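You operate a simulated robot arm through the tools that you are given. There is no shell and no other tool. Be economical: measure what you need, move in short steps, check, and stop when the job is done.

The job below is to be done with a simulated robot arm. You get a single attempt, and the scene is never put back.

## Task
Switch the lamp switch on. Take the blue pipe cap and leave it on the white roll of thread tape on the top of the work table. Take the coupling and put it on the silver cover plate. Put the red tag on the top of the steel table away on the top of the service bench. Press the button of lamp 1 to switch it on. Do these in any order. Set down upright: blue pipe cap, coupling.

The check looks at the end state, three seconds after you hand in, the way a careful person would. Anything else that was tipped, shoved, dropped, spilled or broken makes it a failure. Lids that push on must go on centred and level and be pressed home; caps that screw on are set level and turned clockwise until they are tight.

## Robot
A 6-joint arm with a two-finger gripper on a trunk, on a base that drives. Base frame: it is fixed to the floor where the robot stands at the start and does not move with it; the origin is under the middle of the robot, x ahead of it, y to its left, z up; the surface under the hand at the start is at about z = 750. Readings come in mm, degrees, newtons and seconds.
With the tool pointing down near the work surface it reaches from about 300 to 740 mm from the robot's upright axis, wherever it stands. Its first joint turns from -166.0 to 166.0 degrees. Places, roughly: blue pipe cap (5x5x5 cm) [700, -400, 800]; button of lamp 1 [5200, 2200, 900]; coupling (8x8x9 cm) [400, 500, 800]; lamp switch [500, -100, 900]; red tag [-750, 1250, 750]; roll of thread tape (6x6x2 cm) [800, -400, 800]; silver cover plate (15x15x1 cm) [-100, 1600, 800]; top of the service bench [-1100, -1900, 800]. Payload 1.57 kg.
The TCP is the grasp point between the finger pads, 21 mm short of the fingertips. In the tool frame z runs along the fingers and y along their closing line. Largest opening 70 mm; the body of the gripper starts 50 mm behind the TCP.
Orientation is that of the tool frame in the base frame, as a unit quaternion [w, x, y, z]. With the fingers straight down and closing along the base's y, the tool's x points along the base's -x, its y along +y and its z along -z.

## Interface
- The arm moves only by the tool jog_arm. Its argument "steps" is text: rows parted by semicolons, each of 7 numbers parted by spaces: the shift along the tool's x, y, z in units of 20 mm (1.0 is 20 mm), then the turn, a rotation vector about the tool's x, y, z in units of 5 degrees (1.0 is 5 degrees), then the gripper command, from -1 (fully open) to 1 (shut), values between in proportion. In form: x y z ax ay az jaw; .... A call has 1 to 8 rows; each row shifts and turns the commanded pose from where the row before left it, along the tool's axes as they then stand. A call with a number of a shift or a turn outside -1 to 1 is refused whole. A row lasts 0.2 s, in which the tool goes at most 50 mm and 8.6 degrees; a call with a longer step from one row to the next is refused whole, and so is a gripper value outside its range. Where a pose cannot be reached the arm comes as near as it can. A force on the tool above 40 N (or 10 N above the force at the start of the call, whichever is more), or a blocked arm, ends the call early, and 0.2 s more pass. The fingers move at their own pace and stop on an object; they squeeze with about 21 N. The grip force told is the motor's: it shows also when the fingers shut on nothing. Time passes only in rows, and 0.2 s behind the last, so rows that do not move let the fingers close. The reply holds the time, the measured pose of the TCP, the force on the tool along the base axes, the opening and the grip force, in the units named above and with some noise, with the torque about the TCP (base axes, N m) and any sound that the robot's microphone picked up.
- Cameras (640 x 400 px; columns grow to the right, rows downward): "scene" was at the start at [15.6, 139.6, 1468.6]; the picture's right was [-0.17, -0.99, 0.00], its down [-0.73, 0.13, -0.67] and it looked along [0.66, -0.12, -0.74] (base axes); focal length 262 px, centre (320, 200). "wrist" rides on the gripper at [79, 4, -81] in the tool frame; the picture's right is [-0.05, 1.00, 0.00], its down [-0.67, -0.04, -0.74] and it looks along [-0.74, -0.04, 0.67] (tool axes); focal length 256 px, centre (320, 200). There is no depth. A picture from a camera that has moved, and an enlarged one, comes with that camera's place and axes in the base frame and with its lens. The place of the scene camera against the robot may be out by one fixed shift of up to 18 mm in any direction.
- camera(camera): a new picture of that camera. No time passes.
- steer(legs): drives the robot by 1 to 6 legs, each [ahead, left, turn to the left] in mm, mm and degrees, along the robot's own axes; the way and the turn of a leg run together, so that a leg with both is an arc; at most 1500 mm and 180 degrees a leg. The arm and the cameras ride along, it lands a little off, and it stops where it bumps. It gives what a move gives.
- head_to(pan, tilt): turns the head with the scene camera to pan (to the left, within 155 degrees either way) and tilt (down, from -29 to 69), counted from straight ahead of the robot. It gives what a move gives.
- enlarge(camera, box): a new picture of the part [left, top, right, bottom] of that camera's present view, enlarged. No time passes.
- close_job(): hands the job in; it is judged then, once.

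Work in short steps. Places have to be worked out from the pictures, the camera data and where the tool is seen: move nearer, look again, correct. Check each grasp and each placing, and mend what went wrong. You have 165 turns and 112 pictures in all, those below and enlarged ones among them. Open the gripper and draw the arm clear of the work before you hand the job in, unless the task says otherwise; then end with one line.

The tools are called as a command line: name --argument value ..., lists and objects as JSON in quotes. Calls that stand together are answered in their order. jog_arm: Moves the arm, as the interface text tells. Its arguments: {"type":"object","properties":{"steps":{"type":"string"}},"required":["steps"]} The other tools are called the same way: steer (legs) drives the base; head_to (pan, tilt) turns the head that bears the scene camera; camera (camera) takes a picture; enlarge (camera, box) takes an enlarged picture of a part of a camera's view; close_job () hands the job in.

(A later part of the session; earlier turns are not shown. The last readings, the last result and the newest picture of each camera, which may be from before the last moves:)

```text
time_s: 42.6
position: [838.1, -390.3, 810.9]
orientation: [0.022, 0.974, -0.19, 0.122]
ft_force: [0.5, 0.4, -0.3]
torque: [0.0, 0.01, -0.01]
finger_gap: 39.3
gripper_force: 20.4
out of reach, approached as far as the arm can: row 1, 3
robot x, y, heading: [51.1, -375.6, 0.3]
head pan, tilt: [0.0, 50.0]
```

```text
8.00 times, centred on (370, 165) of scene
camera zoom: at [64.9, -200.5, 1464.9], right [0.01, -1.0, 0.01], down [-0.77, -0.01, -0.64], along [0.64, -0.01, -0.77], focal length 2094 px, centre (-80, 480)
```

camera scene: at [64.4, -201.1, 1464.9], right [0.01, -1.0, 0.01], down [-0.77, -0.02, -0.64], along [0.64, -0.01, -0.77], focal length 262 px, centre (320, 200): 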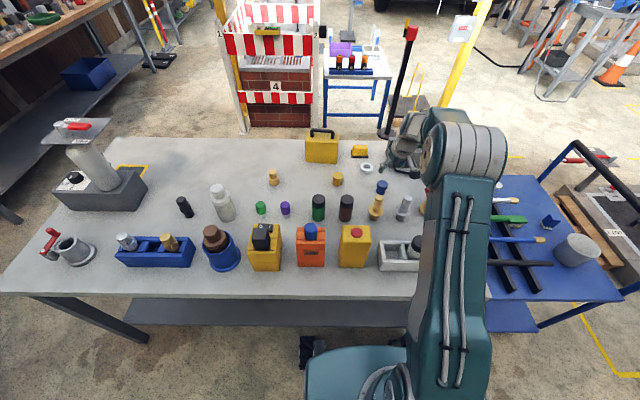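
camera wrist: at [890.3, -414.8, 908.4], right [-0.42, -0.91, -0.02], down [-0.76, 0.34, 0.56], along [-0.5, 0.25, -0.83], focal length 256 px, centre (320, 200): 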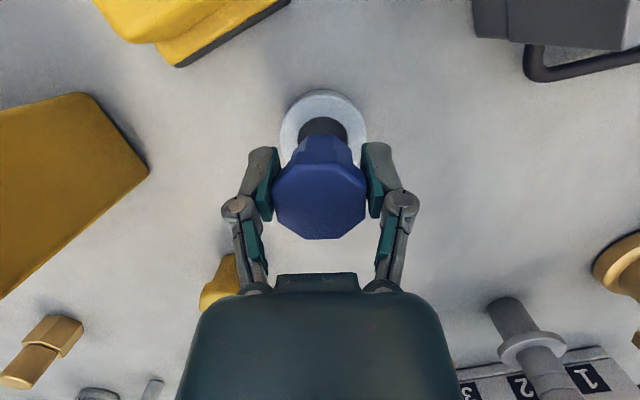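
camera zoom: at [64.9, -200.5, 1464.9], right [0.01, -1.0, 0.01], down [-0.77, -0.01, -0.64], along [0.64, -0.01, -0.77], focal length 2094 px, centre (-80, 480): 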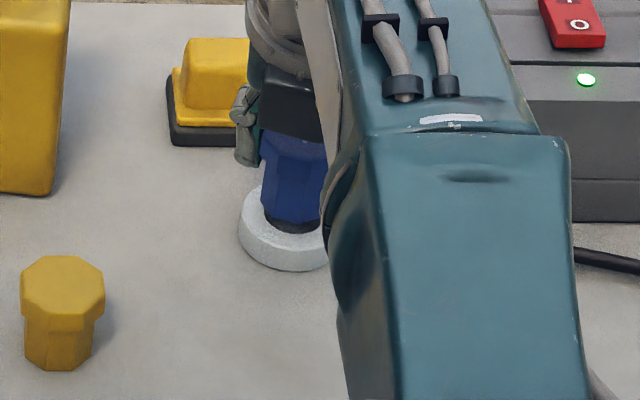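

The arm is at its limit about 6 mm short. I lift slightly and creep the base 12 mm ahead.

jog_arm --steps "0.1 0 -0.7 0 0 0 1;0 0 0 0 0 0 1"

steer --legs '[[12, 0, 0]]'

camera --camera "wrist"

```text
time_s: 43.2
position: [837.5, -389.7, 824.1]
orientation: [0.022, 0.974, -0.19, 0.121]
ft_force: [-0.3, -0.1, -0.6]
torque: [0.0, 0.05, 0.0]
finger_gap: 39.3
gripper_force: 21.0
robot x, y, heading: [51.5, -374.7, 0.3]
head pan, tilt: [0.0, 50.0]
```

```text
time_s: 43.9
position: [845.9, -383.8, 823.9]
orientation: [0.022, 0.974, -0.19, 0.122]
ft_force: [0.1, 0.3, -1.2]
torque: [0.02, -0.02, 0.03]
finger_gap: 39.2
gripper_force: 21.0
robot x, y, heading: [57.6, -371.2, 0.6]
head pan, tilt: [0.0, 50.0]
```

```text
72 pictures are left
camera wrist: at [896.5, -408.2, 921.9], right [-0.42, -0.91, -0.02], down [-0.76, 0.34, 0.56], along [-0.5, 0.25, -0.83], focal length 256 px, centre (320, 200)
```

wrist: 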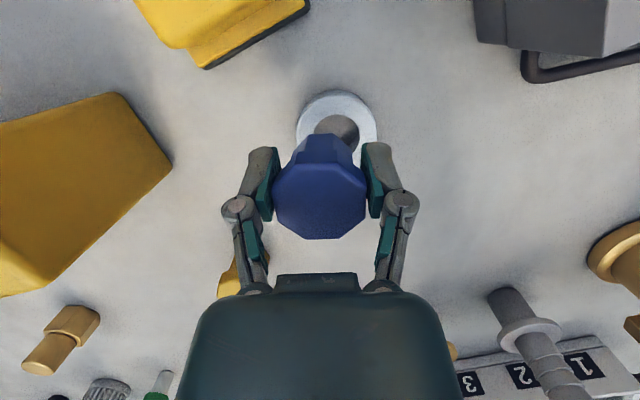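

Tape (844.5,-392.4); the cap centre sits about (-3.5,+1.5) off the TCP. I correct to TCP (848,-394) and lower to just above contact.

jog_arm --steps "0.06 0.22 0.3 0 0 0 1;0.06 0.21 0.3 0 0 0 1;0 0 0 0 0 0 1"

camera --camera "wrist"

enlarge --camera "scene" --box '[330, 140, 410, 190]'

```text
time_s: 44.7
position: [845.9, -404.2, 812.9]
orientation: [0.013, 0.974, -0.191, 0.121]
ft_force: [0.5, -0.8, -0.4]
torque: [0.01, 0.0, -0.01]
finger_gap: 39.3
gripper_force: 20.7
robot x, y, heading: [57.6, -367.5, 0.3]
head pan, tilt: [0.0, 50.0]
```

```text
71 pictures are left
camera wrist: at [896.6, -431.5, 909.7], right [-0.42, -0.91, -0.03], down [-0.76, 0.33, 0.56], along [-0.5, 0.26, -0.82], focal length 256 px, centre (320, 200)
```

wrist: 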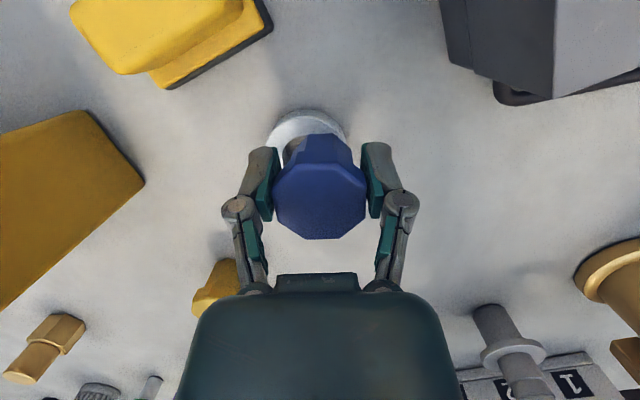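

```text
8.00 times, centred on (370, 165) of scene
camera zoom: at [71.9, -192.8, 1464.6], right [0.01, -1.0, 0.01], down [-0.77, -0.02, -0.64], along [0.64, -0.01, -0.77], focal length 2094 px, centre (-80, 480)
```

zoom: 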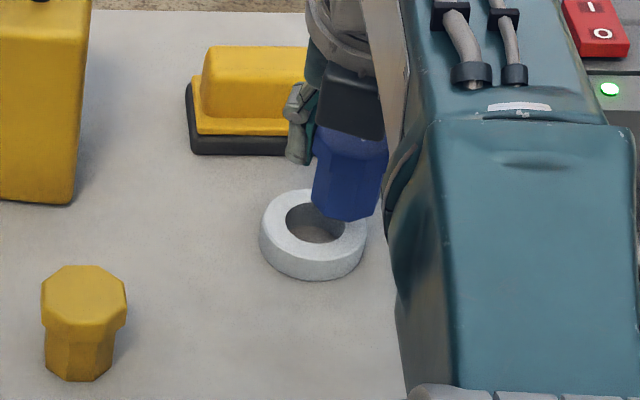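

The sideways step overshot and the tool rolled about 1°. I bring y back 10 mm and undo the roll.

jog_arm --steps "-0.04 -0.24 0 -0.1 0 0 1;-0.04 -0.24 0 -0.1 0 0 1;0 0 0 0 0 0 1"

camera --camera "wrist"

enlarge --camera "scene" --box '[330, 140, 410, 190]'

```text
time_s: 45.5
position: [844.8, -398.8, 811.5]
orientation: [0.021, 0.974, -0.192, 0.118]
ft_force: [-0.4, -1.0, -0.1]
torque: [0.0, 0.0, -0.01]
finger_gap: 39.4
gripper_force: 20.4
out of reach, approached as far as the arm can: row 2
robot x, y, heading: [58.4, -367.2, 0.7]
head pan, tilt: [0.0, 50.0]
```

```text
69 pictures are left
camera wrist: at [896.2, -423.9, 909.7], right [-0.43, -0.9, -0.02], down [-0.75, 0.34, 0.56], along [-0.5, 0.25, -0.83], focal length 256 px, centre (320, 200)
```

wrist: 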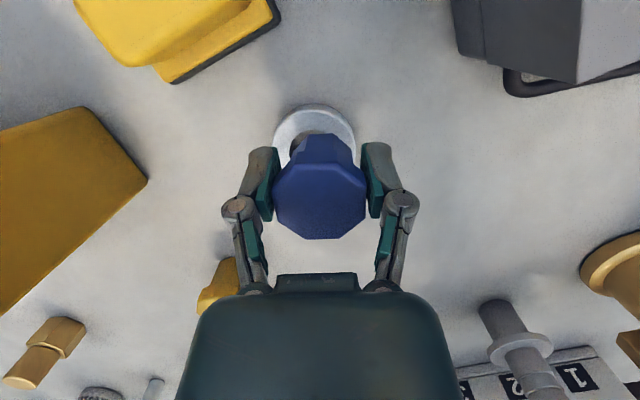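

```text
8.00 times, centred on (370, 165) of scene
camera zoom: at [71.9, -192.2, 1464.6], right [0.01, -1.0, 0.02], down [-0.77, -0.02, -0.64], along [0.64, -0.01, -0.77], focal length 2094 px, centre (-80, 480)
```

zoom: 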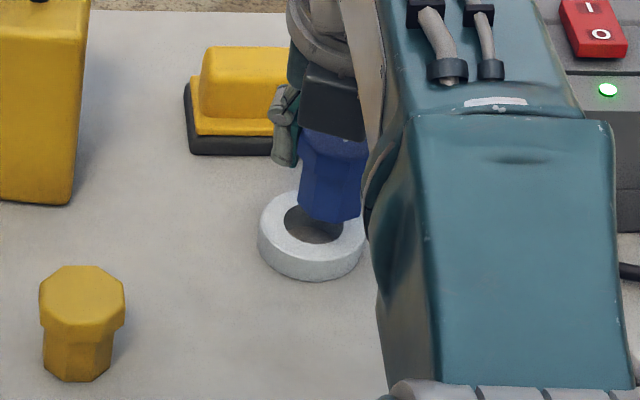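

Both views show the cap about 7 mm too far to -y, with x aligned. I shift +y 7 mm.

jog_arm --steps "-0.06 -0.16 0 0 0 0 1;-0.06 -0.16 0 0 0 0 1;0 0 0 0 0 0 1"

enlarge --camera "scene" --box '[330, 140, 410, 190]'

```text
time_s: 46.3
position: [844.1, -389.9, 812.2]
orientation: [0.022, 0.974, -0.192, 0.119]
ft_force: [-1.2, 0.2, -1.0]
torque: [0.0, -0.01, -0.03]
finger_gap: 39.1
gripper_force: 20.6
robot x, y, heading: [54.7, -366.9, 0.4]
head pan, tilt: [0.0, 50.0]
```

```text
8.00 times, centred on (370, 165) of scene
camera zoom: at [71.9, -192.2, 1464.6], right [0.01, -1.0, 0.02], down [-0.77, -0.02, -0.64], along [0.64, -0.01, -0.77], focal length 2094 px, centre (-80, 480)
```

zoom: 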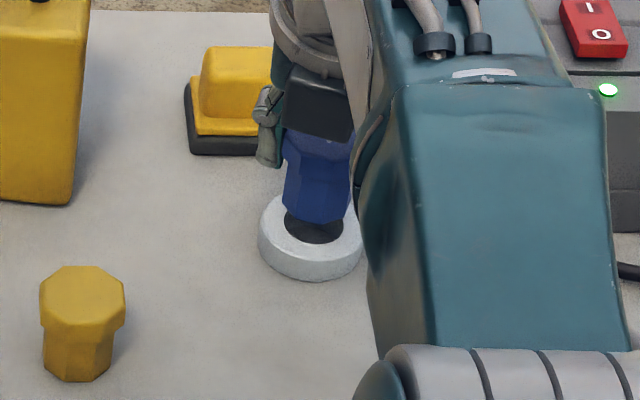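

Aligned now. I lower straight down in 3 mm steps until I feel contact.

jog_arm --steps "-0.037 0 0.145 0 0 0 1;-0.037 0 0.145 0 0 0 1;-0.037 0 0.145 0 0 0 1;0 0 0 0 0 0 1"

enlarge --camera "scene" --box '[330, 140, 410, 190]'

```text
time_s: 47.3
position: [844.2, -390.3, 805.2]
orientation: [0.021, 0.974, -0.193, 0.118]
ft_force: [-1.2, 0.1, -0.5]
torque: [-0.03, 0.01, -0.03]
finger_gap: 39.3
gripper_force: 21.3
robot x, y, heading: [55.8, -369.4, 0.4]
head pan, tilt: [0.0, 50.0]
```

```text
8.00 times, centred on (370, 165) of scene
camera zoom: at [72.0, -192.1, 1464.6], right [0.01, -1.0, 0.02], down [-0.77, -0.02, -0.64], along [0.64, -0.01, -0.77], focal length 2094 px, centre (-80, 480)
```

zoom: 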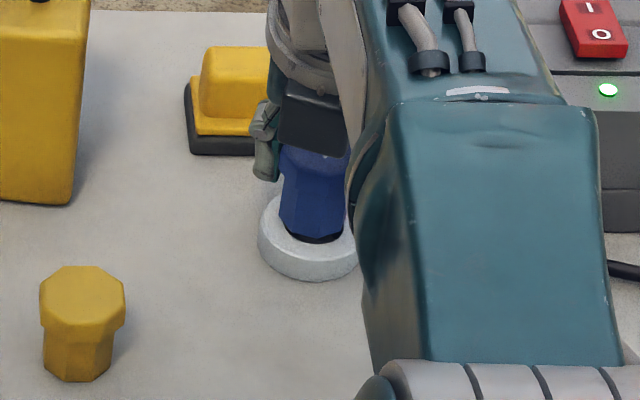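

Nearly seated. I keep lowering gently until contact shows in the force.

jog_arm --steps "-0.02 0 0.1 0 0 0 1;-0.02 0 0.1 0 0 0 1;-0.01 0 0.06 0 0 0 1;0 0 0 0 0 0 1"

enlarge --camera "scene" --box '[330, 140, 410, 190]'

camera --camera "wrist"

```text
time_s: 48.3
position: [845.6, -391.1, 798.4]
orientation: [0.02, 0.974, -0.193, 0.119]
ft_force: [1.3, 0.6, 2.1]
torque: [0.04, -0.03, -0.05]
finger_gap: 39.5
gripper_force: 20.8
robot x, y, heading: [59.3, -362.6, 0.6]
head pan, tilt: [0.0, 50.0]
```

```text
8.00 times, centred on (370, 165) of scene
camera zoom: at [71.7, -192.3, 1464.6], right [0.01, -1.0, 0.02], down [-0.77, -0.02, -0.64], along [0.64, -0.01, -0.77], focal length 2094 px, centre (-80, 480)
```

zoom: 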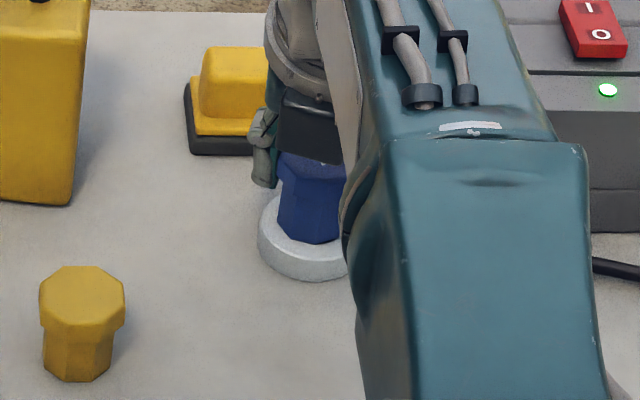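

```text
64 pictures are left
camera wrist: at [896.2, -416.1, 895.9], right [-0.43, -0.9, -0.02], down [-0.75, 0.34, 0.56], along [-0.5, 0.25, -0.83], focal length 256 px, centre (320, 200)
```

wrist: 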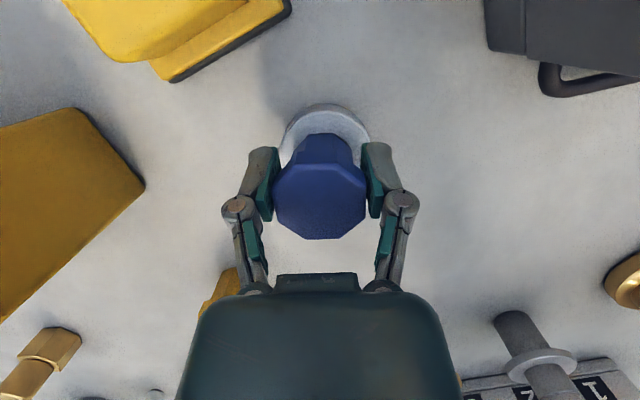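

The hole is covered and contact force shows (2 N). I release and back away along the tool axis.

jog_arm --steps "0 0 0 0 0 0 0;0 0 0 0 0 0 -0.5;0 0 0 0 0 0 -1;0 0 0 0 0 0 -1"

jog_arm --steps "0 0 -0.6 0 0 0 -1;0 0 -0.8 0 0 0 -1;0 0 -1 0 0 0 -1;0 0 -1 0 0 0 -1;0 0 -1 0 0 0 -1;0 0 -1 0 0 0 -1"

enlarge --camera "scene" --box '[310, 120, 430, 220]'

camera --camera "wrist"

```text
time_s: 49.3
position: [845.1, -389.7, 797.5]
orientation: [0.021, 0.974, -0.193, 0.119]
ft_force: [0.0, -0.4, 0.5]
torque: [-0.02, -0.04, 0.0]
finger_gap: 70.0
gripper_force: 0.0
robot x, y, heading: [59.3, -370.0, 0.7]
head pan, tilt: [0.0, 50.0]
```

```text
time_s: 50.7
position: [820.1, -380.9, 901.5]
orientation: [0.021, 0.974, -0.192, 0.118]
ft_force: [0.7, 0.0, 0.1]
torque: [0.0, 0.01, 0.02]
finger_gap: 70.0
gripper_force: 0.1
robot x, y, heading: [59.0, -364.0, 0.6]
head pan, tilt: [0.0, 50.0]
```

```text
4.00 times, centred on (370, 170) of scene
camera zoom: at [71.9, -192.2, 1464.6], right [0.01, -1.0, 0.02], down [-0.77, -0.02, -0.64], along [0.64, -0.01, -0.77], focal length 1047 px, centre (120, 320)
```

zoom: 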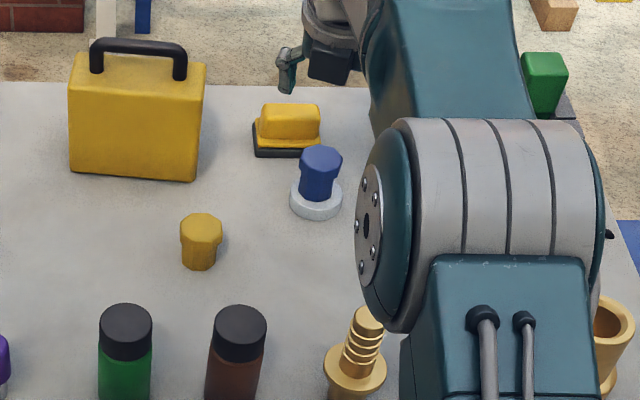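

```text
62 pictures are left
camera wrist: at [871.7, -406.6, 999.5], right [-0.43, -0.9, -0.02], down [-0.75, 0.34, 0.56], along [-0.5, 0.25, -0.83], focal length 256 px, centre (320, 200)
```

wrist: 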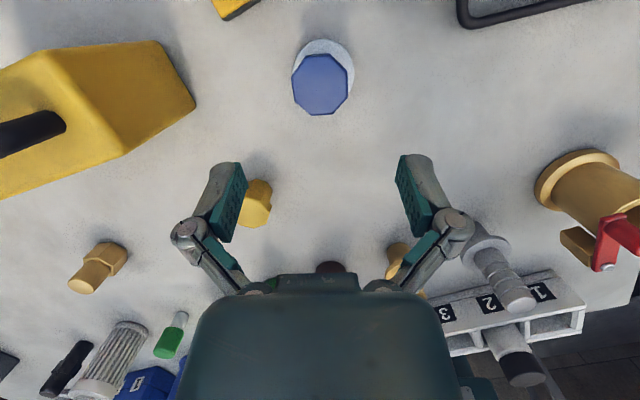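

The cap stands upright and centred on the tape roll. I raise and level the arm, then pull it in before driving to the coupling.

jog_arm --steps "0 0 -1 0 0 0 -1;0 0 -1 0 0 0 -1;0 0 -1 0 0 0 -1;0 0 -1 0 0 0 -1;0 0 -1 0 -0.7 0 -1;0 0 -0.5 0 -0.7 0 -1;0 0 0 0 -0.7 0 -1;0 0 0 0 -0.6 0 -1"

jog_arm --steps "-0.93 -0.36 0 0 0 1 -1;-0.93 -0.36 0 0 0 1 -1;-0.93 -0.36 0 0 0 1 -1;-0.93 -0.36 0 0 0 1 -1;-0.93 -0.36 0 0 0 1 -1;-0.93 -0.36 0 0 0 1 -1;-0.93 -0.36 0 0 0 1 -1;-0.93 -0.36 0 0 0 1 -1"

```text
time_s: 52.5
position: [777.2, -372.2, 1004.1]
orientation: [-0.001, 0.981, -0.194, 0.003]
ft_force: [-0.1, 0.3, -1.2]
torque: [0.0, -0.01, 0.04]
finger_gap: 69.7
gripper_force: 0.1
out of reach, approached as far as the arm can: row 7, 8
robot x, y, heading: [57.0, -367.6, 0.6]
head pan, tilt: [0.0, 50.0]
```

```text
time_s: 54.3
position: [703.0, -235.0, 1003.9]
orientation: [-0.002, 0.855, -0.518, 0.002]
ft_force: [0.7, 1.1, -0.4]
torque: [-0.02, 0.0, -0.02]
finger_gap: 70.2
gripper_force: 0.0
robot x, y, heading: [58.9, -366.3, 0.7]
head pan, tilt: [0.0, 50.0]
```

jog_arm --steps "0.2 1 0 0 0 1 -1;0.1 1 0 0 0 1 -1;0.1 1 0 0 0 1 -1;0.1 1 0 0 0 1 -1;0.1 1 0 0 0 1 -1;0.1 1 0 0 0 1 -1;0.1 1 0 0 0 1 -1;0.1 1 0 0 0 1 -1"

jog_arm --steps "0.4 0.8 0 0 0 1 -1;0.4 0.8 0 0 0 1 -1;0.4 0.8 0 0 0 1 -1;0.4 0.8 0 0 0 1 -1;0.4 0.8 0 0 0 1 -1;0.4 0.8 0 0 0 1 -1;0.4 0.8 0 0 0 1 -1;0.4 0.8 0 0 0 1 -1"

```text
time_s: 56.1
position: [549.1, -280.7, 1003.5]
orientation: [0.004, -0.626, 0.78, -0.002]
ft_force: [-0.8, -0.3, 0.0]
torque: [-0.01, 0.03, -0.01]
finger_gap: 70.1
gripper_force: 0.0
robot x, y, heading: [56.2, -367.5, 0.4]
head pan, tilt: [0.0, 50.0]
```

```text
time_s: 57.9
position: [409.4, -272.7, 1002.0]
orientation: [0.003, -0.322, 0.947, 0.0]
ft_force: [1.3, 0.1, 0.5]
torque: [-0.01, 0.01, 0.0]
finger_gap: 70.1
gripper_force: 0.0
robot x, y, heading: [61.4, -368.5, 0.4]
head pan, tilt: [0.0, 50.0]
```

Arm is tucked. I drive back 60 mm and left 770 mm to stand before the coupling, then look.

steer --legs '[[-60, 0, 0], [0, 770, 0]]'

head_to --pan 10 --tilt 60

camera --camera "scene"

camera --camera "wrist"

```text
time_s: 62.6
position: [349.6, 485.6, 1001.9]
orientation: [0.004, -0.32, 0.947, 0.001]
ft_force: [0.8, 0.3, -1.0]
torque: [0.0, 0.01, 0.0]
finger_gap: 69.8
gripper_force: 0.0
robot x, y, heading: [-3.8, 391.9, -0.3]
head pan, tilt: [0.0, 50.0]
```

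```text
time_s: 63.4
position: [349.1, 485.8, 1001.3]
orientation: [0.004, -0.319, 0.948, 0.0]
ft_force: [0.4, 0.0, 1.4]
torque: [0.0, -0.01, -0.02]
finger_gap: 69.9
gripper_force: 0.0
robot x, y, heading: [-4.3, 392.6, 0.0]
head pan, tilt: [10.0, 60.0]
```

```text
61 pictures are left
camera scene: at [-1.1, 559.1, 1453.3], right [0.17, -0.98, 0.0], down [-0.85, -0.15, -0.5], along [0.49, 0.09, -0.87], focal length 262 px, centre (320, 200)
```

scene: 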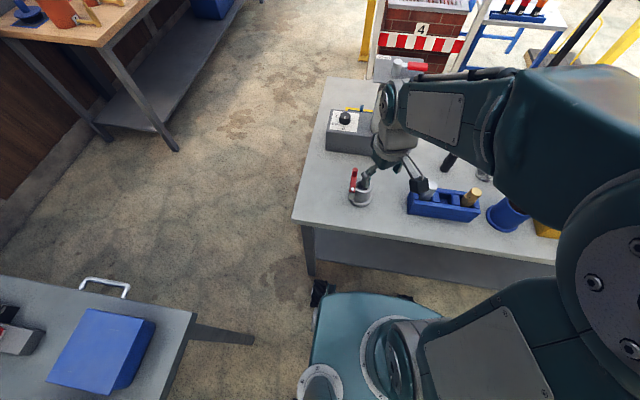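

```text
60 pictures are left
camera wrist: at [282.5, 441.6, 1081.4], right [-0.56, 0.83, 0.0], down [0.55, 0.37, 0.75], along [0.62, 0.42, -0.66], focal length 256 px, centre (320, 200)
```

wrist: 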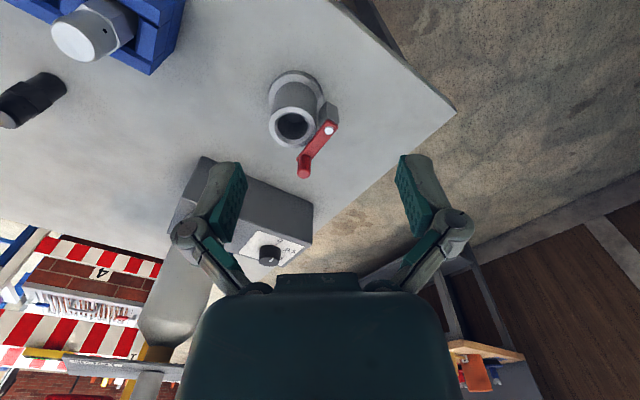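

enlarge --camera "wrist" --box '[240, 50, 380, 200]'

enlarge --camera "scene" --box '[320, 150, 400, 220]'

```text
2.67 times, centred on (310, 125) of wrist
camera zoom: at [282.5, 441.6, 1081.4], right [-0.56, 0.83, 0.0], down [0.55, 0.37, 0.75], along [0.62, 0.42, -0.66], focal length 683 px, centre (347, 400)
```

zoom: 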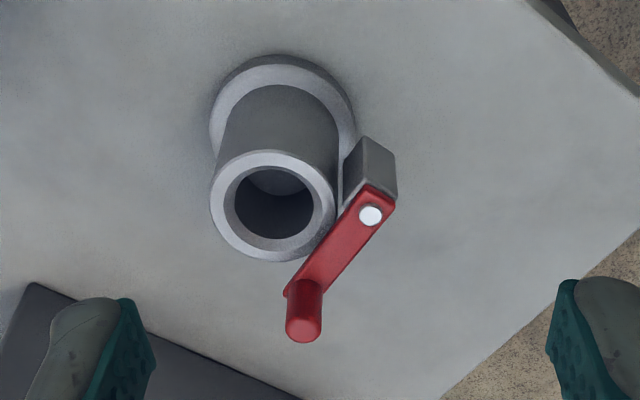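

```text
5.71 times, centred on (360, 185) of scene
camera zoom: at [-1.1, 559.1, 1453.3], right [0.17, -0.98, 0.0], down [-0.85, -0.15, -0.5], along [0.49, 0.09, -0.87], focal length 1495 px, centre (91, 286)
```

zoom: 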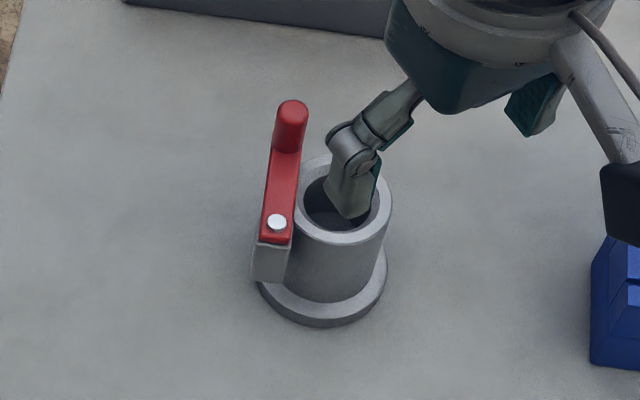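

The coupling has a tube of about 51 mm OD with its lever on the +y side, so I'll grip it along x with the camera on the -y side. I turn the tool accordingly.

jog_arm --steps "0 0 0 0 0 -1 -1;0 0 0 0 0 -1 -1;0 0 0 0 0 -1 -1;0 0 0 0 0 -1 -1;0 0 0 0 0 -1 -1;0 0 0 0 0 -1 -1;0 0 0 0 0 -1 -1;0 0 0 0 0 -1 -1"

jog_arm --steps "0 0 0 0 0 -1 -1;0 0 0 0 0 -1 -1;0 0 0 0 0 -0.56 -1;0 -0.95 0.9 0 0 0 -1;0 -0.95 0.9 0 0 0 -1;0 -0.95 0.9 0 0 0 -1;0 -0.95 0.9 0 0 0 -1;0 0 0 0 0 0 -1"

camera --camera "wrist"

```text
time_s: 65.2
position: [348.8, 487.5, 1001.6]
orientation: [0.003, -0.625, 0.78, -0.001]
ft_force: [-0.5, 0.1, 0.0]
torque: [0.02, -0.01, 0.0]
finger_gap: 70.0
gripper_force: 0.1
robot x, y, heading: [-8.4, 397.1, 0.0]
head pan, tilt: [10.0, 60.0]
```

```text
time_s: 67.0
position: [425.3, 485.1, 930.7]
orientation: [-0.003, 0.707, -0.707, 0.002]
ft_force: [0.2, -0.1, -1.4]
torque: [0.0, 0.03, 0.01]
finger_gap: 70.0
gripper_force: 0.0
robot x, y, heading: [-5.8, 396.2, 0.0]
head pan, tilt: [10.0, 60.0]
```

```text
57 pictures are left
camera wrist: at [420.7, 406.3, 1010.2], right [-1.0, 0.05, -0.01], down [0.03, 0.67, 0.75], along [0.04, 0.74, -0.67], focal length 256 px, centre (320, 200)
```

wrist: 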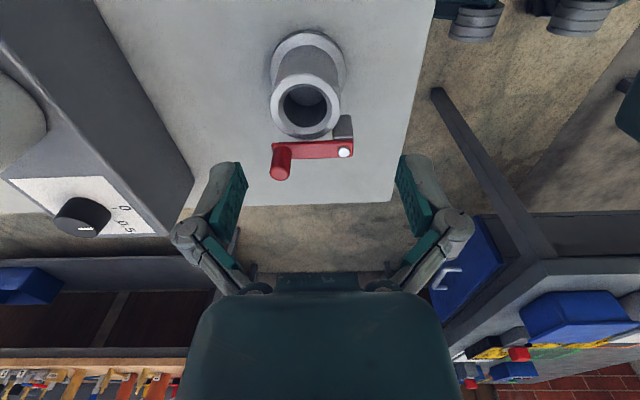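

Triangulation gives the rim centre at (437.5,505,~824). I move over it and down to just above the rim.

jog_arm --steps "-0.25 -0.15 0.6 0 0 0 -1;-0.25 -0.15 0.6 0 0 0 -1;-0.25 -0.15 0.6 0 0 0 -1;-0.25 -0.15 0.6 0 0 0 -1;0 0 0.6 0 0 0 -1;0 0 0.4 0 0 0 -1;0 0 0 0 0 0 -1"

camera --camera "wrist"

enlarge --camera "scene" --box '[320, 140, 420, 220]'

```text
time_s: 68.5
position: [437.4, 506.7, 861.1]
orientation: [-0.004, 0.708, -0.706, 0.002]
ft_force: [-0.3, 0.8, -0.6]
torque: [-0.02, -0.01, -0.03]
finger_gap: 70.0
gripper_force: 0.1
robot x, y, heading: [-6.0, 395.1, -0.1]
head pan, tilt: [10.0, 60.0]
```

```text
56 pictures are left
camera wrist: at [433.4, 428.2, 941.5], right [-1.0, 0.05, -0.01], down [0.03, 0.67, 0.75], along [0.04, 0.74, -0.67], focal length 256 px, centre (320, 200)
```

wrist: 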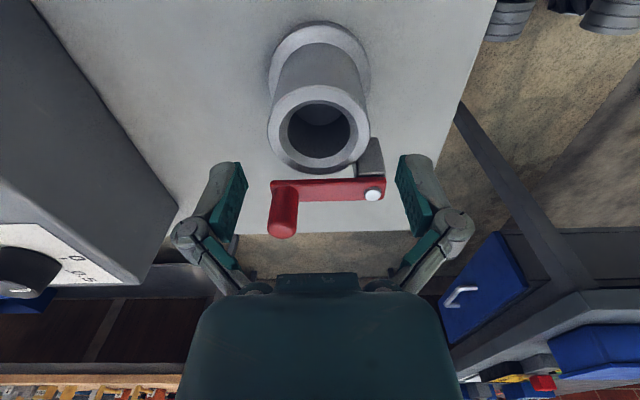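

```text
5.00 times, centred on (370, 180) of scene
camera zoom: at [-0.4, 560.2, 1453.1], right [0.17, -0.98, 0.0], down [-0.85, -0.15, -0.5], along [0.49, 0.09, -0.87], focal length 1308 px, centre (70, 300)
```

zoom: 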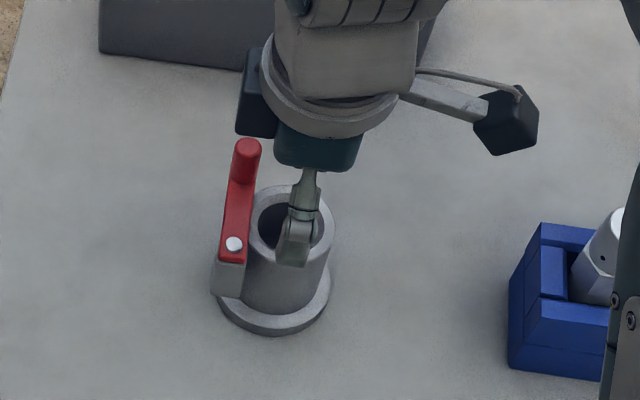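

Tube centre (438,504.5) is well between the fingers; the knob top is at about (460,538,862) and clears the hand body. I go down to TCP z≈808, then close.

jog_arm --steps "0.1 -0.03 0.7 0 0 0 -1;0 0 0.7 0 0 0 -1;0 0 0.7 0 0 0 -1;0 0 0.55 0 0 0 -1;0 0 0 0 0 0 -1;0 0 0 0 0 0 0.3;0 0 0 0 0 0 1;0 0 0 0 0 0 1"

camera --camera "wrist"

```text
time_s: 70.3
position: [438.8, 505.5, 810.6]
orientation: [-0.003, 0.708, -0.707, 0.002]
ft_force: [-0.7, -0.6, 12.0]
torque: [0.09, -0.01, 0.03]
finger_gap: 55.9
gripper_force: 21.8
robot x, y, heading: [-6.8, 394.4, 0.0]
head pan, tilt: [10.0, 60.0]
```

```text
54 pictures are left
camera wrist: at [434.3, 425.7, 889.7], right [-1.0, 0.05, -0.01], down [0.03, 0.66, 0.75], along [0.04, 0.75, -0.67], focal length 256 px, centre (320, 200)
```

wrist: 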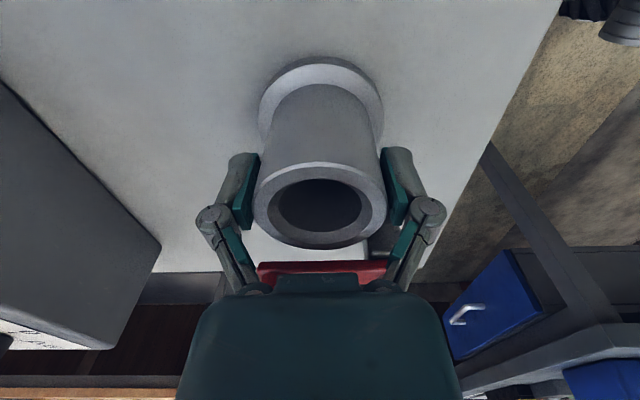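

Gripped at 55.9 mm. I lift it clear of the table objects and check the hold.

jog_arm --steps "0 0 -0.5 0 0 0 1;0 0 -1 0 0 0 1;0 0 -1 0 0 0 1;0 0 -1 0 0 0 1;0 0 -1 0 0 0 1;0 0 -1 0 0 0 1;0 0 -1 0 0 0 1;0 0 0 0 0 0 1"

camera --camera "wrist"

head_to --pan 80 --tilt 40

camera --camera "scene"

```text
time_s: 72.2
position: [438.8, 503.6, 937.4]
orientation: [-0.003, 0.708, -0.706, 0.001]
ft_force: [-0.3, 0.2, -2.2]
torque: [-0.03, 0.0, 0.02]
finger_gap: 55.9
gripper_force: 21.2
robot x, y, heading: [-6.1, 395.5, -0.0]
head pan, tilt: [10.0, 60.0]
```

```text
53 pictures are left
camera wrist: at [433.5, 425.5, 1018.3], right [-1.0, 0.05, -0.01], down [0.03, 0.67, 0.75], along [0.04, 0.74, -0.67], focal length 256 px, centre (320, 200)
```

wrist: 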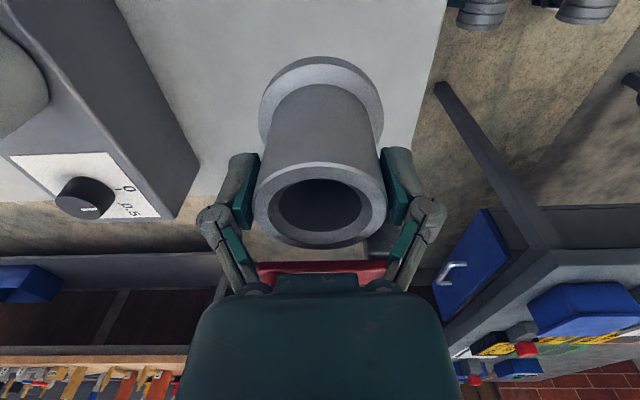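

```text
time_s: 73.6
position: [439.0, 504.6, 936.7]
orientation: [-0.002, 0.707, -0.707, 0.001]
ft_force: [-0.3, -1.0, -2.1]
torque: [0.01, 0.02, 0.02]
finger_gap: 56.0
gripper_force: 21.1
robot x, y, heading: [-1.8, 393.3, 0.0]
head pan, tilt: [80.0, 40.0]
```

```text
52 pictures are left
camera scene: at [-51.3, 632.4, 1479.8], right [0.98, -0.17, 0.0], down [-0.11, -0.63, -0.77], along [0.13, 0.75, -0.64], focal length 262 px, centre (320, 200)
```

scene: 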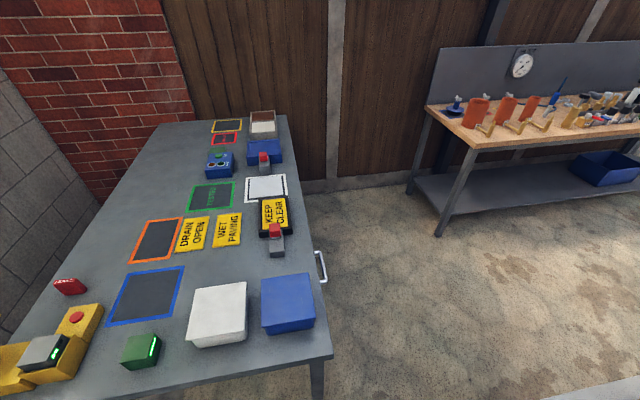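

The coupling is held well (about 0.2 kg). The silver plate should be the light square at (265,188) and the red tag the red piece at (70,285); I enlarge both.

enlarge --camera "scene" --box '[180, 100, 340, 280]'

enlarge --camera "scene" --box '[0, 240, 240, 400]'

```text
2.22 times, centred on (260, 190) of scene
camera zoom: at [-51.3, 632.4, 1479.8], right [0.98, -0.17, 0.0], down [-0.11, -0.63, -0.77], along [0.13, 0.75, -0.64], focal length 582 px, centre (453, 222)
```

zoom: 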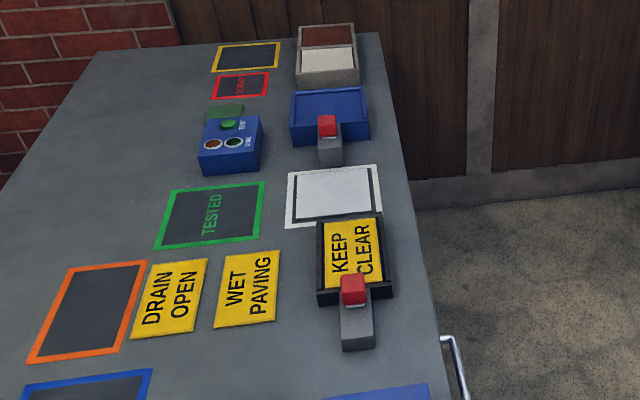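

```text
2.50 times, centred on (120, 320) of scene
camera zoom: at [-51.3, 632.4, 1479.8], right [0.98, -0.17, 0.0], down [-0.11, -0.63, -0.77], along [0.13, 0.75, -0.64], focal length 654 px, centre (820, -100)
```

zoom: 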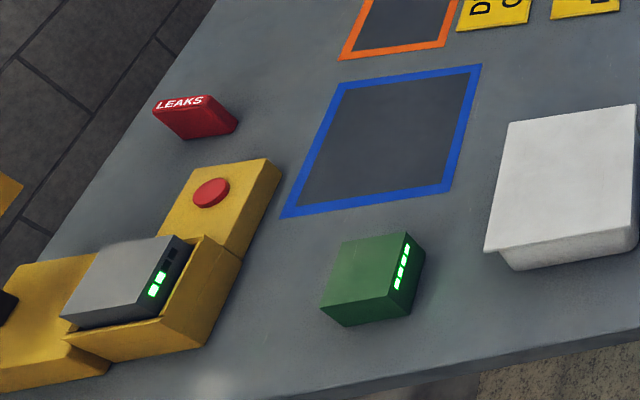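

The gap between the two tables' legs (about 450 mm) is too narrow for the base, so I must go round to the plate's side. I pull the held coupling in and look for a drive route.

jog_arm --steps "0 0.8 -1 0 0 0 1;0 0.8 -1 0 0 0 1;0 0.8 -1 0 0 0 1;0 0.8 -1 0 0 0 1;0 0.8 -1 0 0 0 1;0 0 -1 0 0 0 1;0 0 -1 0 0 0 1;0 0 0 0 0 0 1"

head_to --pan -75 --tilt 25

camera --camera "scene"

head_to --pan 20 --tilt 20

camera --camera "scene"

```text
time_s: 75.4
position: [356.3, 503.5, 1077.9]
orientation: [-0.003, 0.708, -0.707, 0.002]
ft_force: [0.0, -0.1, -3.2]
torque: [-0.02, 0.01, 0.02]
finger_gap: 55.5
gripper_force: 21.2
robot x, y, heading: [-4.7, 391.9, -0.3]
head pan, tilt: [80.0, 40.0]
```

```text
time_s: 77.8
position: [357.6, 503.5, 1078.1]
orientation: [-0.004, 0.708, -0.706, 0.002]
ft_force: [-0.3, 0.8, -2.2]
torque: [-0.03, 0.0, 0.02]
finger_gap: 55.6
gripper_force: 20.8
robot x, y, heading: [-6.1, 396.1, -0.1]
head pan, tilt: [-75.0, 25.0]
```

```text
49 pictures are left
camera scene: at [-42.7, 459.5, 1503.3], right [-0.97, -0.26, 0.0], down [-0.11, 0.41, -0.91], along [0.24, -0.88, -0.42], focal length 262 px, centre (320, 200)
```

scene: 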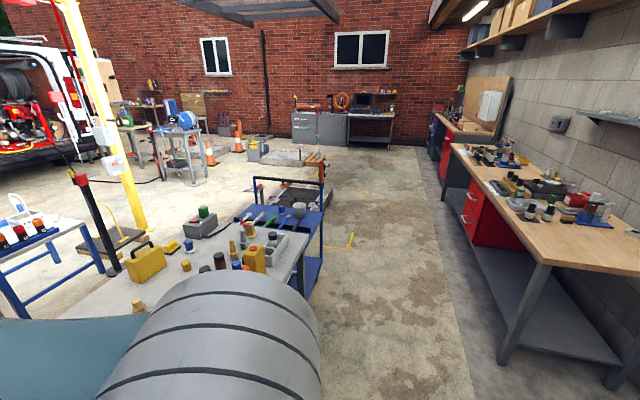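

```text
time_s: 79.5
position: [357.2, 504.3, 1077.8]
orientation: [-0.002, 0.708, -0.706, 0.002]
ft_force: [-0.7, 0.8, -1.9]
torque: [0.01, 0.01, 0.02]
finger_gap: 56.2
gripper_force: 20.9
robot x, y, heading: [-2.7, 393.0, -0.0]
head pan, tilt: [20.0, 20.0]
```

```text
48 pictures are left
camera scene: at [20.9, 580.4, 1511.3], right [0.34, -0.94, 0.0], down [-0.32, -0.12, -0.94], along [0.88, 0.32, -0.34], focal length 262 px, centre (320, 200)
```

scene: 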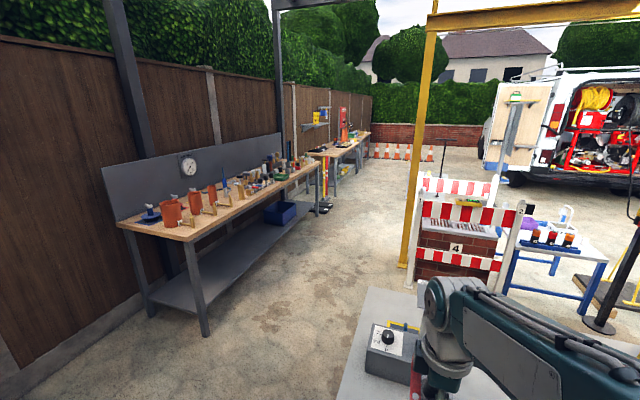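

There is an open lane: right past the blue cart, ahead at y≈-1550, left behind the work table, then to the plate from its right side. I start with the first three legs.

steer --legs '[[-150, 0, 0], [0, -1500, 0], [0, -450, 0]]'

head_to --pan 0 --tilt 30

camera --camera "scene"

```text
time_s: 90.3
position: [184.1, -1475.3, 1077.7]
orientation: [0.002, -0.7, 0.714, -0.002]
ft_force: [0.0, -0.5, -2.7]
torque: [0.01, 0.03, -0.03]
finger_gap: 55.9
gripper_force: 20.7
robot x, y, heading: [-179.9, -1583.1, -1.5]
head pan, tilt: [20.0, 20.0]
```

```text
time_s: 91.1
position: [183.7, -1479.1, 1078.9]
orientation: [0.004, -0.7, 0.714, -0.001]
ft_force: [0.2, -1.0, -3.1]
torque: [-0.06, -0.01, 0.0]
finger_gap: 55.5
gripper_force: 20.7
robot x, y, heading: [-182.4, -1579.2, -1.2]
head pan, tilt: [0.0, 30.0]
```

```text
47 pictures are left
camera scene: at [-148.5, -1425.3, 1495.2], right [-0.02, -1.0, 0.0], down [-0.5, 0.01, -0.87], along [0.87, -0.02, -0.5], focal length 262 px, centre (320, 200)
```

scene: 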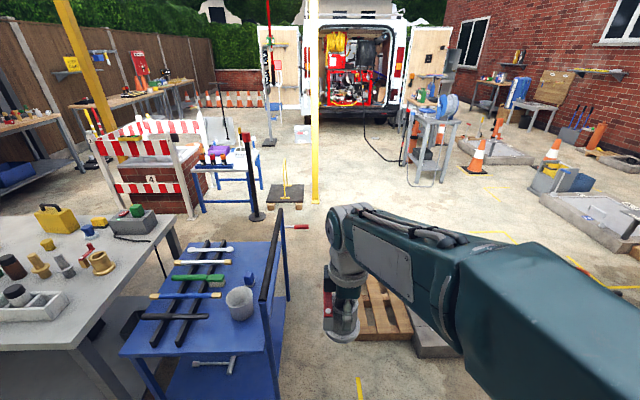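

A pallet lies ahead that may narrow this lane. I measure the cart-pallet gap and look further right.

enlarge --camera "scene" --box '[240, 180, 480, 400]'

head_to --pan -45 --tilt 35

camera --camera "scene"

```text
1.82 times, centred on (360, 290) of scene
camera zoom: at [-148.5, -1425.3, 1495.2], right [-0.02, -1.0, 0.0], down [-0.5, 0.01, -0.87], along [0.87, -0.02, -0.5], focal length 476 px, centre (247, 36)
```

zoom: 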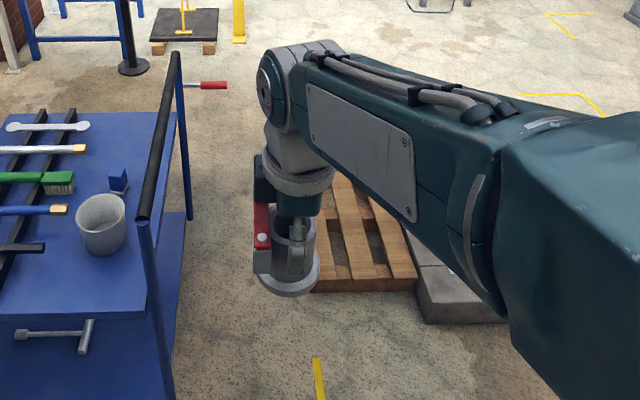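

```text
time_s: 92.2
position: [184.0, -1477.9, 1079.0]
orientation: [0.004, -0.7, 0.714, -0.001]
ft_force: [0.3, 0.6, -2.2]
torque: [-0.03, 0.02, 0.0]
finger_gap: 55.7
gripper_force: 20.8
robot x, y, heading: [-182.2, -1580.6, -1.2]
head pan, tilt: [-45.0, 35.0]
```

```text
45 pictures are left
camera scene: at [-178.0, -1487.1, 1487.5], right [-0.72, -0.69, 0.0], down [-0.4, 0.41, -0.82], along [0.57, -0.59, -0.57], focal length 262 px, centre (320, 200)
```

scene: 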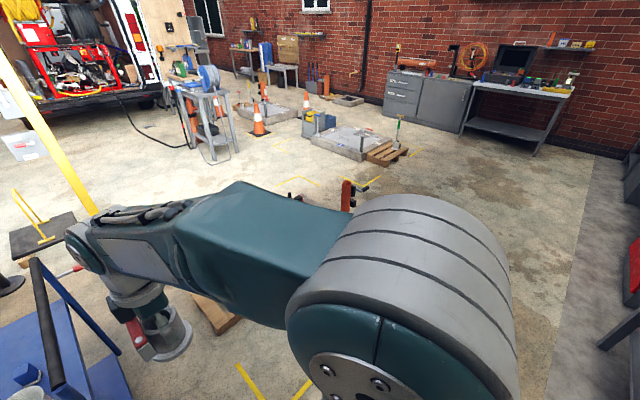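

The cart-pallet gap (about 380 mm) is too narrow. I go further right, past the pallet platform (to y≈-3250), and look again from there.

steer --legs '[[0, 0, 1.3], [0, -1500, 0], [0, -180, 0]]'

head_to --pan 15 --tilt 35

camera --camera "scene"

```text
time_s: 101.2
position: [182.5, -3168.4, 1079.1]
orientation: [0.002, -0.706, 0.708, -0.002]
ft_force: [-0.1, 0.5, -2.5]
torque: [-0.06, 0.0, 0.0]
finger_gap: 55.6
gripper_force: 21.0
robot x, y, heading: [-182.2, -3276.4, -0.4]
head pan, tilt: [-45.0, 35.0]
```

```text
time_s: 102.5
position: [181.2, -3171.4, 1079.2]
orientation: [0.003, -0.707, 0.708, -0.002]
ft_force: [0.4, -0.2, -3.3]
torque: [0.02, 0.03, -0.03]
finger_gap: 55.7
gripper_force: 20.8
robot x, y, heading: [-181.5, -3280.0, -0.2]
head pan, tilt: [15.0, 35.0]
```

```text
44 pictures are left
camera scene: at [-156.7, -3101.6, 1487.4], right [0.26, -0.97, 0.0], down [-0.56, -0.15, -0.82], along [0.79, 0.21, -0.57], focal length 262 px, centre (320, 200)
```

scene: 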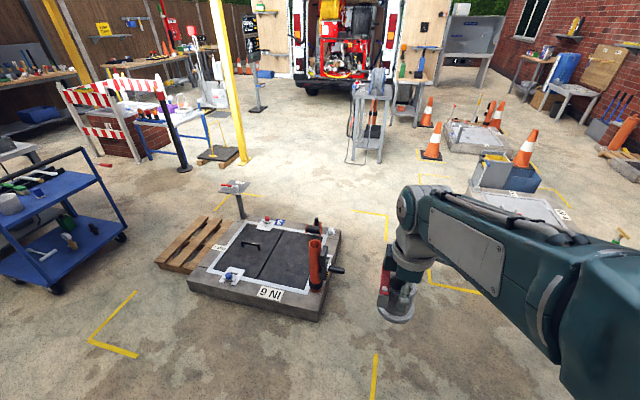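

The platform's right side is at y≈-2840 and its far side at x≈1520. I drive ahead to x≈1900, left to y≈-1300, then back to x≈1600.

steer --legs '[[1500, 0, 0], [580, 0, 0], [0, 1500, 0], [0, 450, 0]]'

head_to --pan 75 --tilt 30

camera --camera "scene"

```text
time_s: 122.3
position: [2263.9, -1192.6, 1078.8]
orientation: [0.004, -0.706, 0.709, -0.001]
ft_force: [0.8, -0.9, -2.9]
torque: [0.01, -0.03, 0.05]
finger_gap: 55.8
gripper_force: 20.9
robot x, y, heading: [1899.5, -1291.0, -0.5]
head pan, tilt: [15.0, 35.0]
```

```text
time_s: 123.6
position: [2264.6, -1190.0, 1078.9]
orientation: [0.003, -0.705, 0.709, -0.001]
ft_force: [-0.3, 0.7, -3.4]
torque: [-0.03, -0.04, 0.0]
finger_gap: 55.7
gripper_force: 21.0
robot x, y, heading: [1904.6, -1295.8, -0.4]
head pan, tilt: [75.0, 30.0]
```

```text
43 pictures are left
camera scene: at [1865.3, -1052.7, 1495.3], right [0.96, -0.27, 0.0], down [-0.13, -0.48, -0.87], along [0.23, 0.83, -0.5], focal length 262 px, centre (320, 200)
```

scene: 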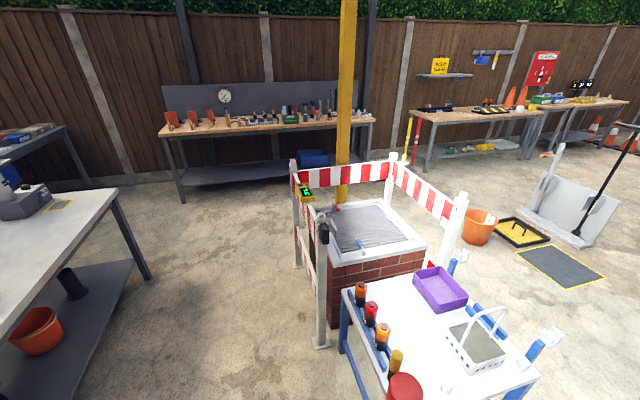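

The lane between the table (x≤1061) and the stall (x≥2115) is clear. I go back to x≈1557, left to y≈1250 and turn to face -x.

steer --legs '[[-345, 0, 0.4], [0, 1500, 0], [0, 1050, 0], [0, 0, 180]]'

head_to --pan 0 --tilt 35

camera --camera "scene"

```text
time_s: 145.2
position: [1188.8, 1186.5, 1077.5]
orientation: [-0.001, 0.721, 0.693, -0.003]
ft_force: [-0.8, 0.1, -2.3]
torque: [0.03, 0.02, -0.03]
finger_gap: 55.6
gripper_force: 20.9
robot x, y, heading: [1554.5, 1280.0, 177.4]
head pan, tilt: [75.0, 30.0]
```

```text
time_s: 146.7
position: [1191.0, 1186.6, 1078.8]
orientation: [-0.002, 0.721, 0.693, -0.003]
ft_force: [-0.2, 0.4, -3.0]
torque: [0.02, 0.02, 0.01]
finger_gap: 55.8
gripper_force: 21.2
robot x, y, heading: [1561.0, 1284.0, 177.9]
head pan, tilt: [0.0, 35.0]
```

```text
42 pictures are left
camera scene: at [1517.6, 1124.8, 1487.4], right [0.04, 1.0, 0.0], down [0.57, -0.02, -0.82], along [-0.82, 0.03, -0.57], focal length 262 px, centre (320, 200)
```

scene: 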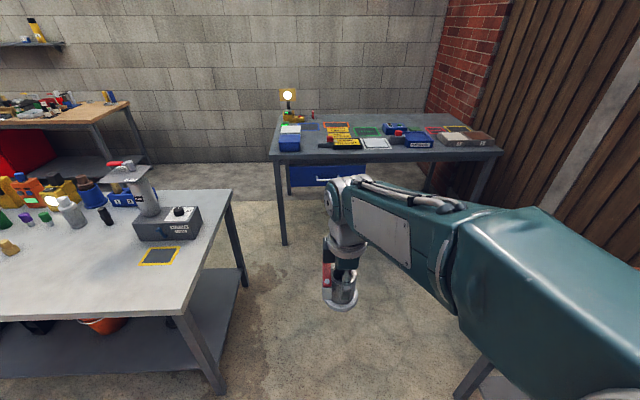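

Clear ahead. I drive to x≈430, then sideways to y≈1640 in front of the plate.

steer --legs '[[1130, 0, 0], [0, -300, 2.3]]'

head_to --pan 0 --tilt 50

camera --camera "scene"

camera --camera "wrist"

```text
time_s: 154.1
position: [81.4, 1516.3, 1077.9]
orientation: [-0.002, 0.706, 0.708, -0.002]
ft_force: [0.2, 0.2, -2.9]
torque: [-0.01, -0.01, 0.0]
finger_gap: 55.6
gripper_force: 20.7
robot x, y, heading: [440.5, 1629.4, 180.2]
head pan, tilt: [0.0, 35.0]
```

```text
time_s: 154.9
position: [80.3, 1520.2, 1079.8]
orientation: [-0.001, 0.706, 0.708, -0.004]
ft_force: [-0.2, -0.3, -3.4]
torque: [0.02, 0.01, -0.01]
finger_gap: 56.1
gripper_force: 20.8
robot x, y, heading: [444.7, 1625.8, 180.1]
head pan, tilt: [0.0, 50.0]
```

```text
41 pictures are left
camera scene: at [421.9, 1468.0, 1465.6], right [0.0, 1.0, 0.0], down [0.77, 0.0, -0.64], along [-0.64, 0.0, -0.77], focal length 262 px, centre (320, 200)
```

scene: 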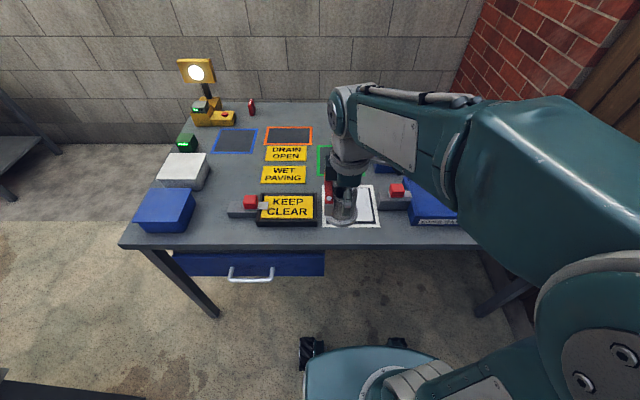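

```text
40 pictures are left
camera wrist: at [85.8, 1600.4, 1159.4], right [1.0, -0.05, -0.01], down [-0.03, -0.66, 0.75], along [-0.04, -0.75, -0.66], focal length 256 px, centre (320, 200)
```

wrist: 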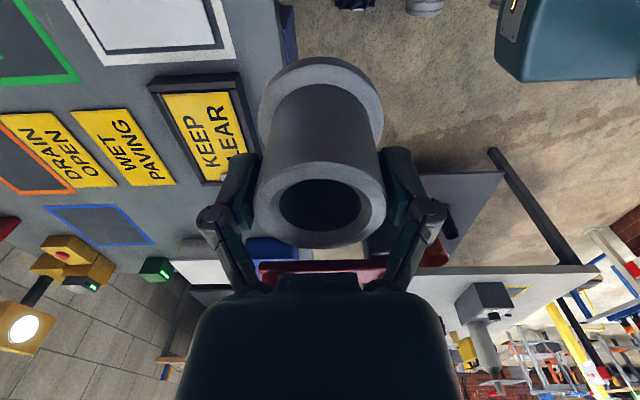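

enlarge --camera "scene" --box '[290, 150, 430, 250]'

```text
4.00 times, centred on (360, 200) of scene
camera zoom: at [421.9, 1468.0, 1465.6], right [0.0, 1.0, 0.0], down [0.77, 0.0, -0.64], along [-0.64, 0.0, -0.77], focal length 1047 px, centre (160, 200)
```

zoom: 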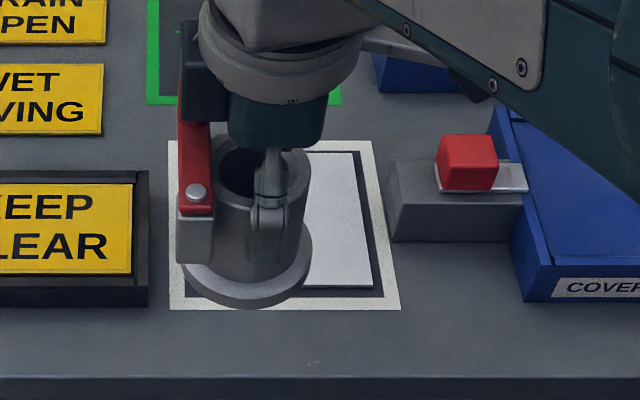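

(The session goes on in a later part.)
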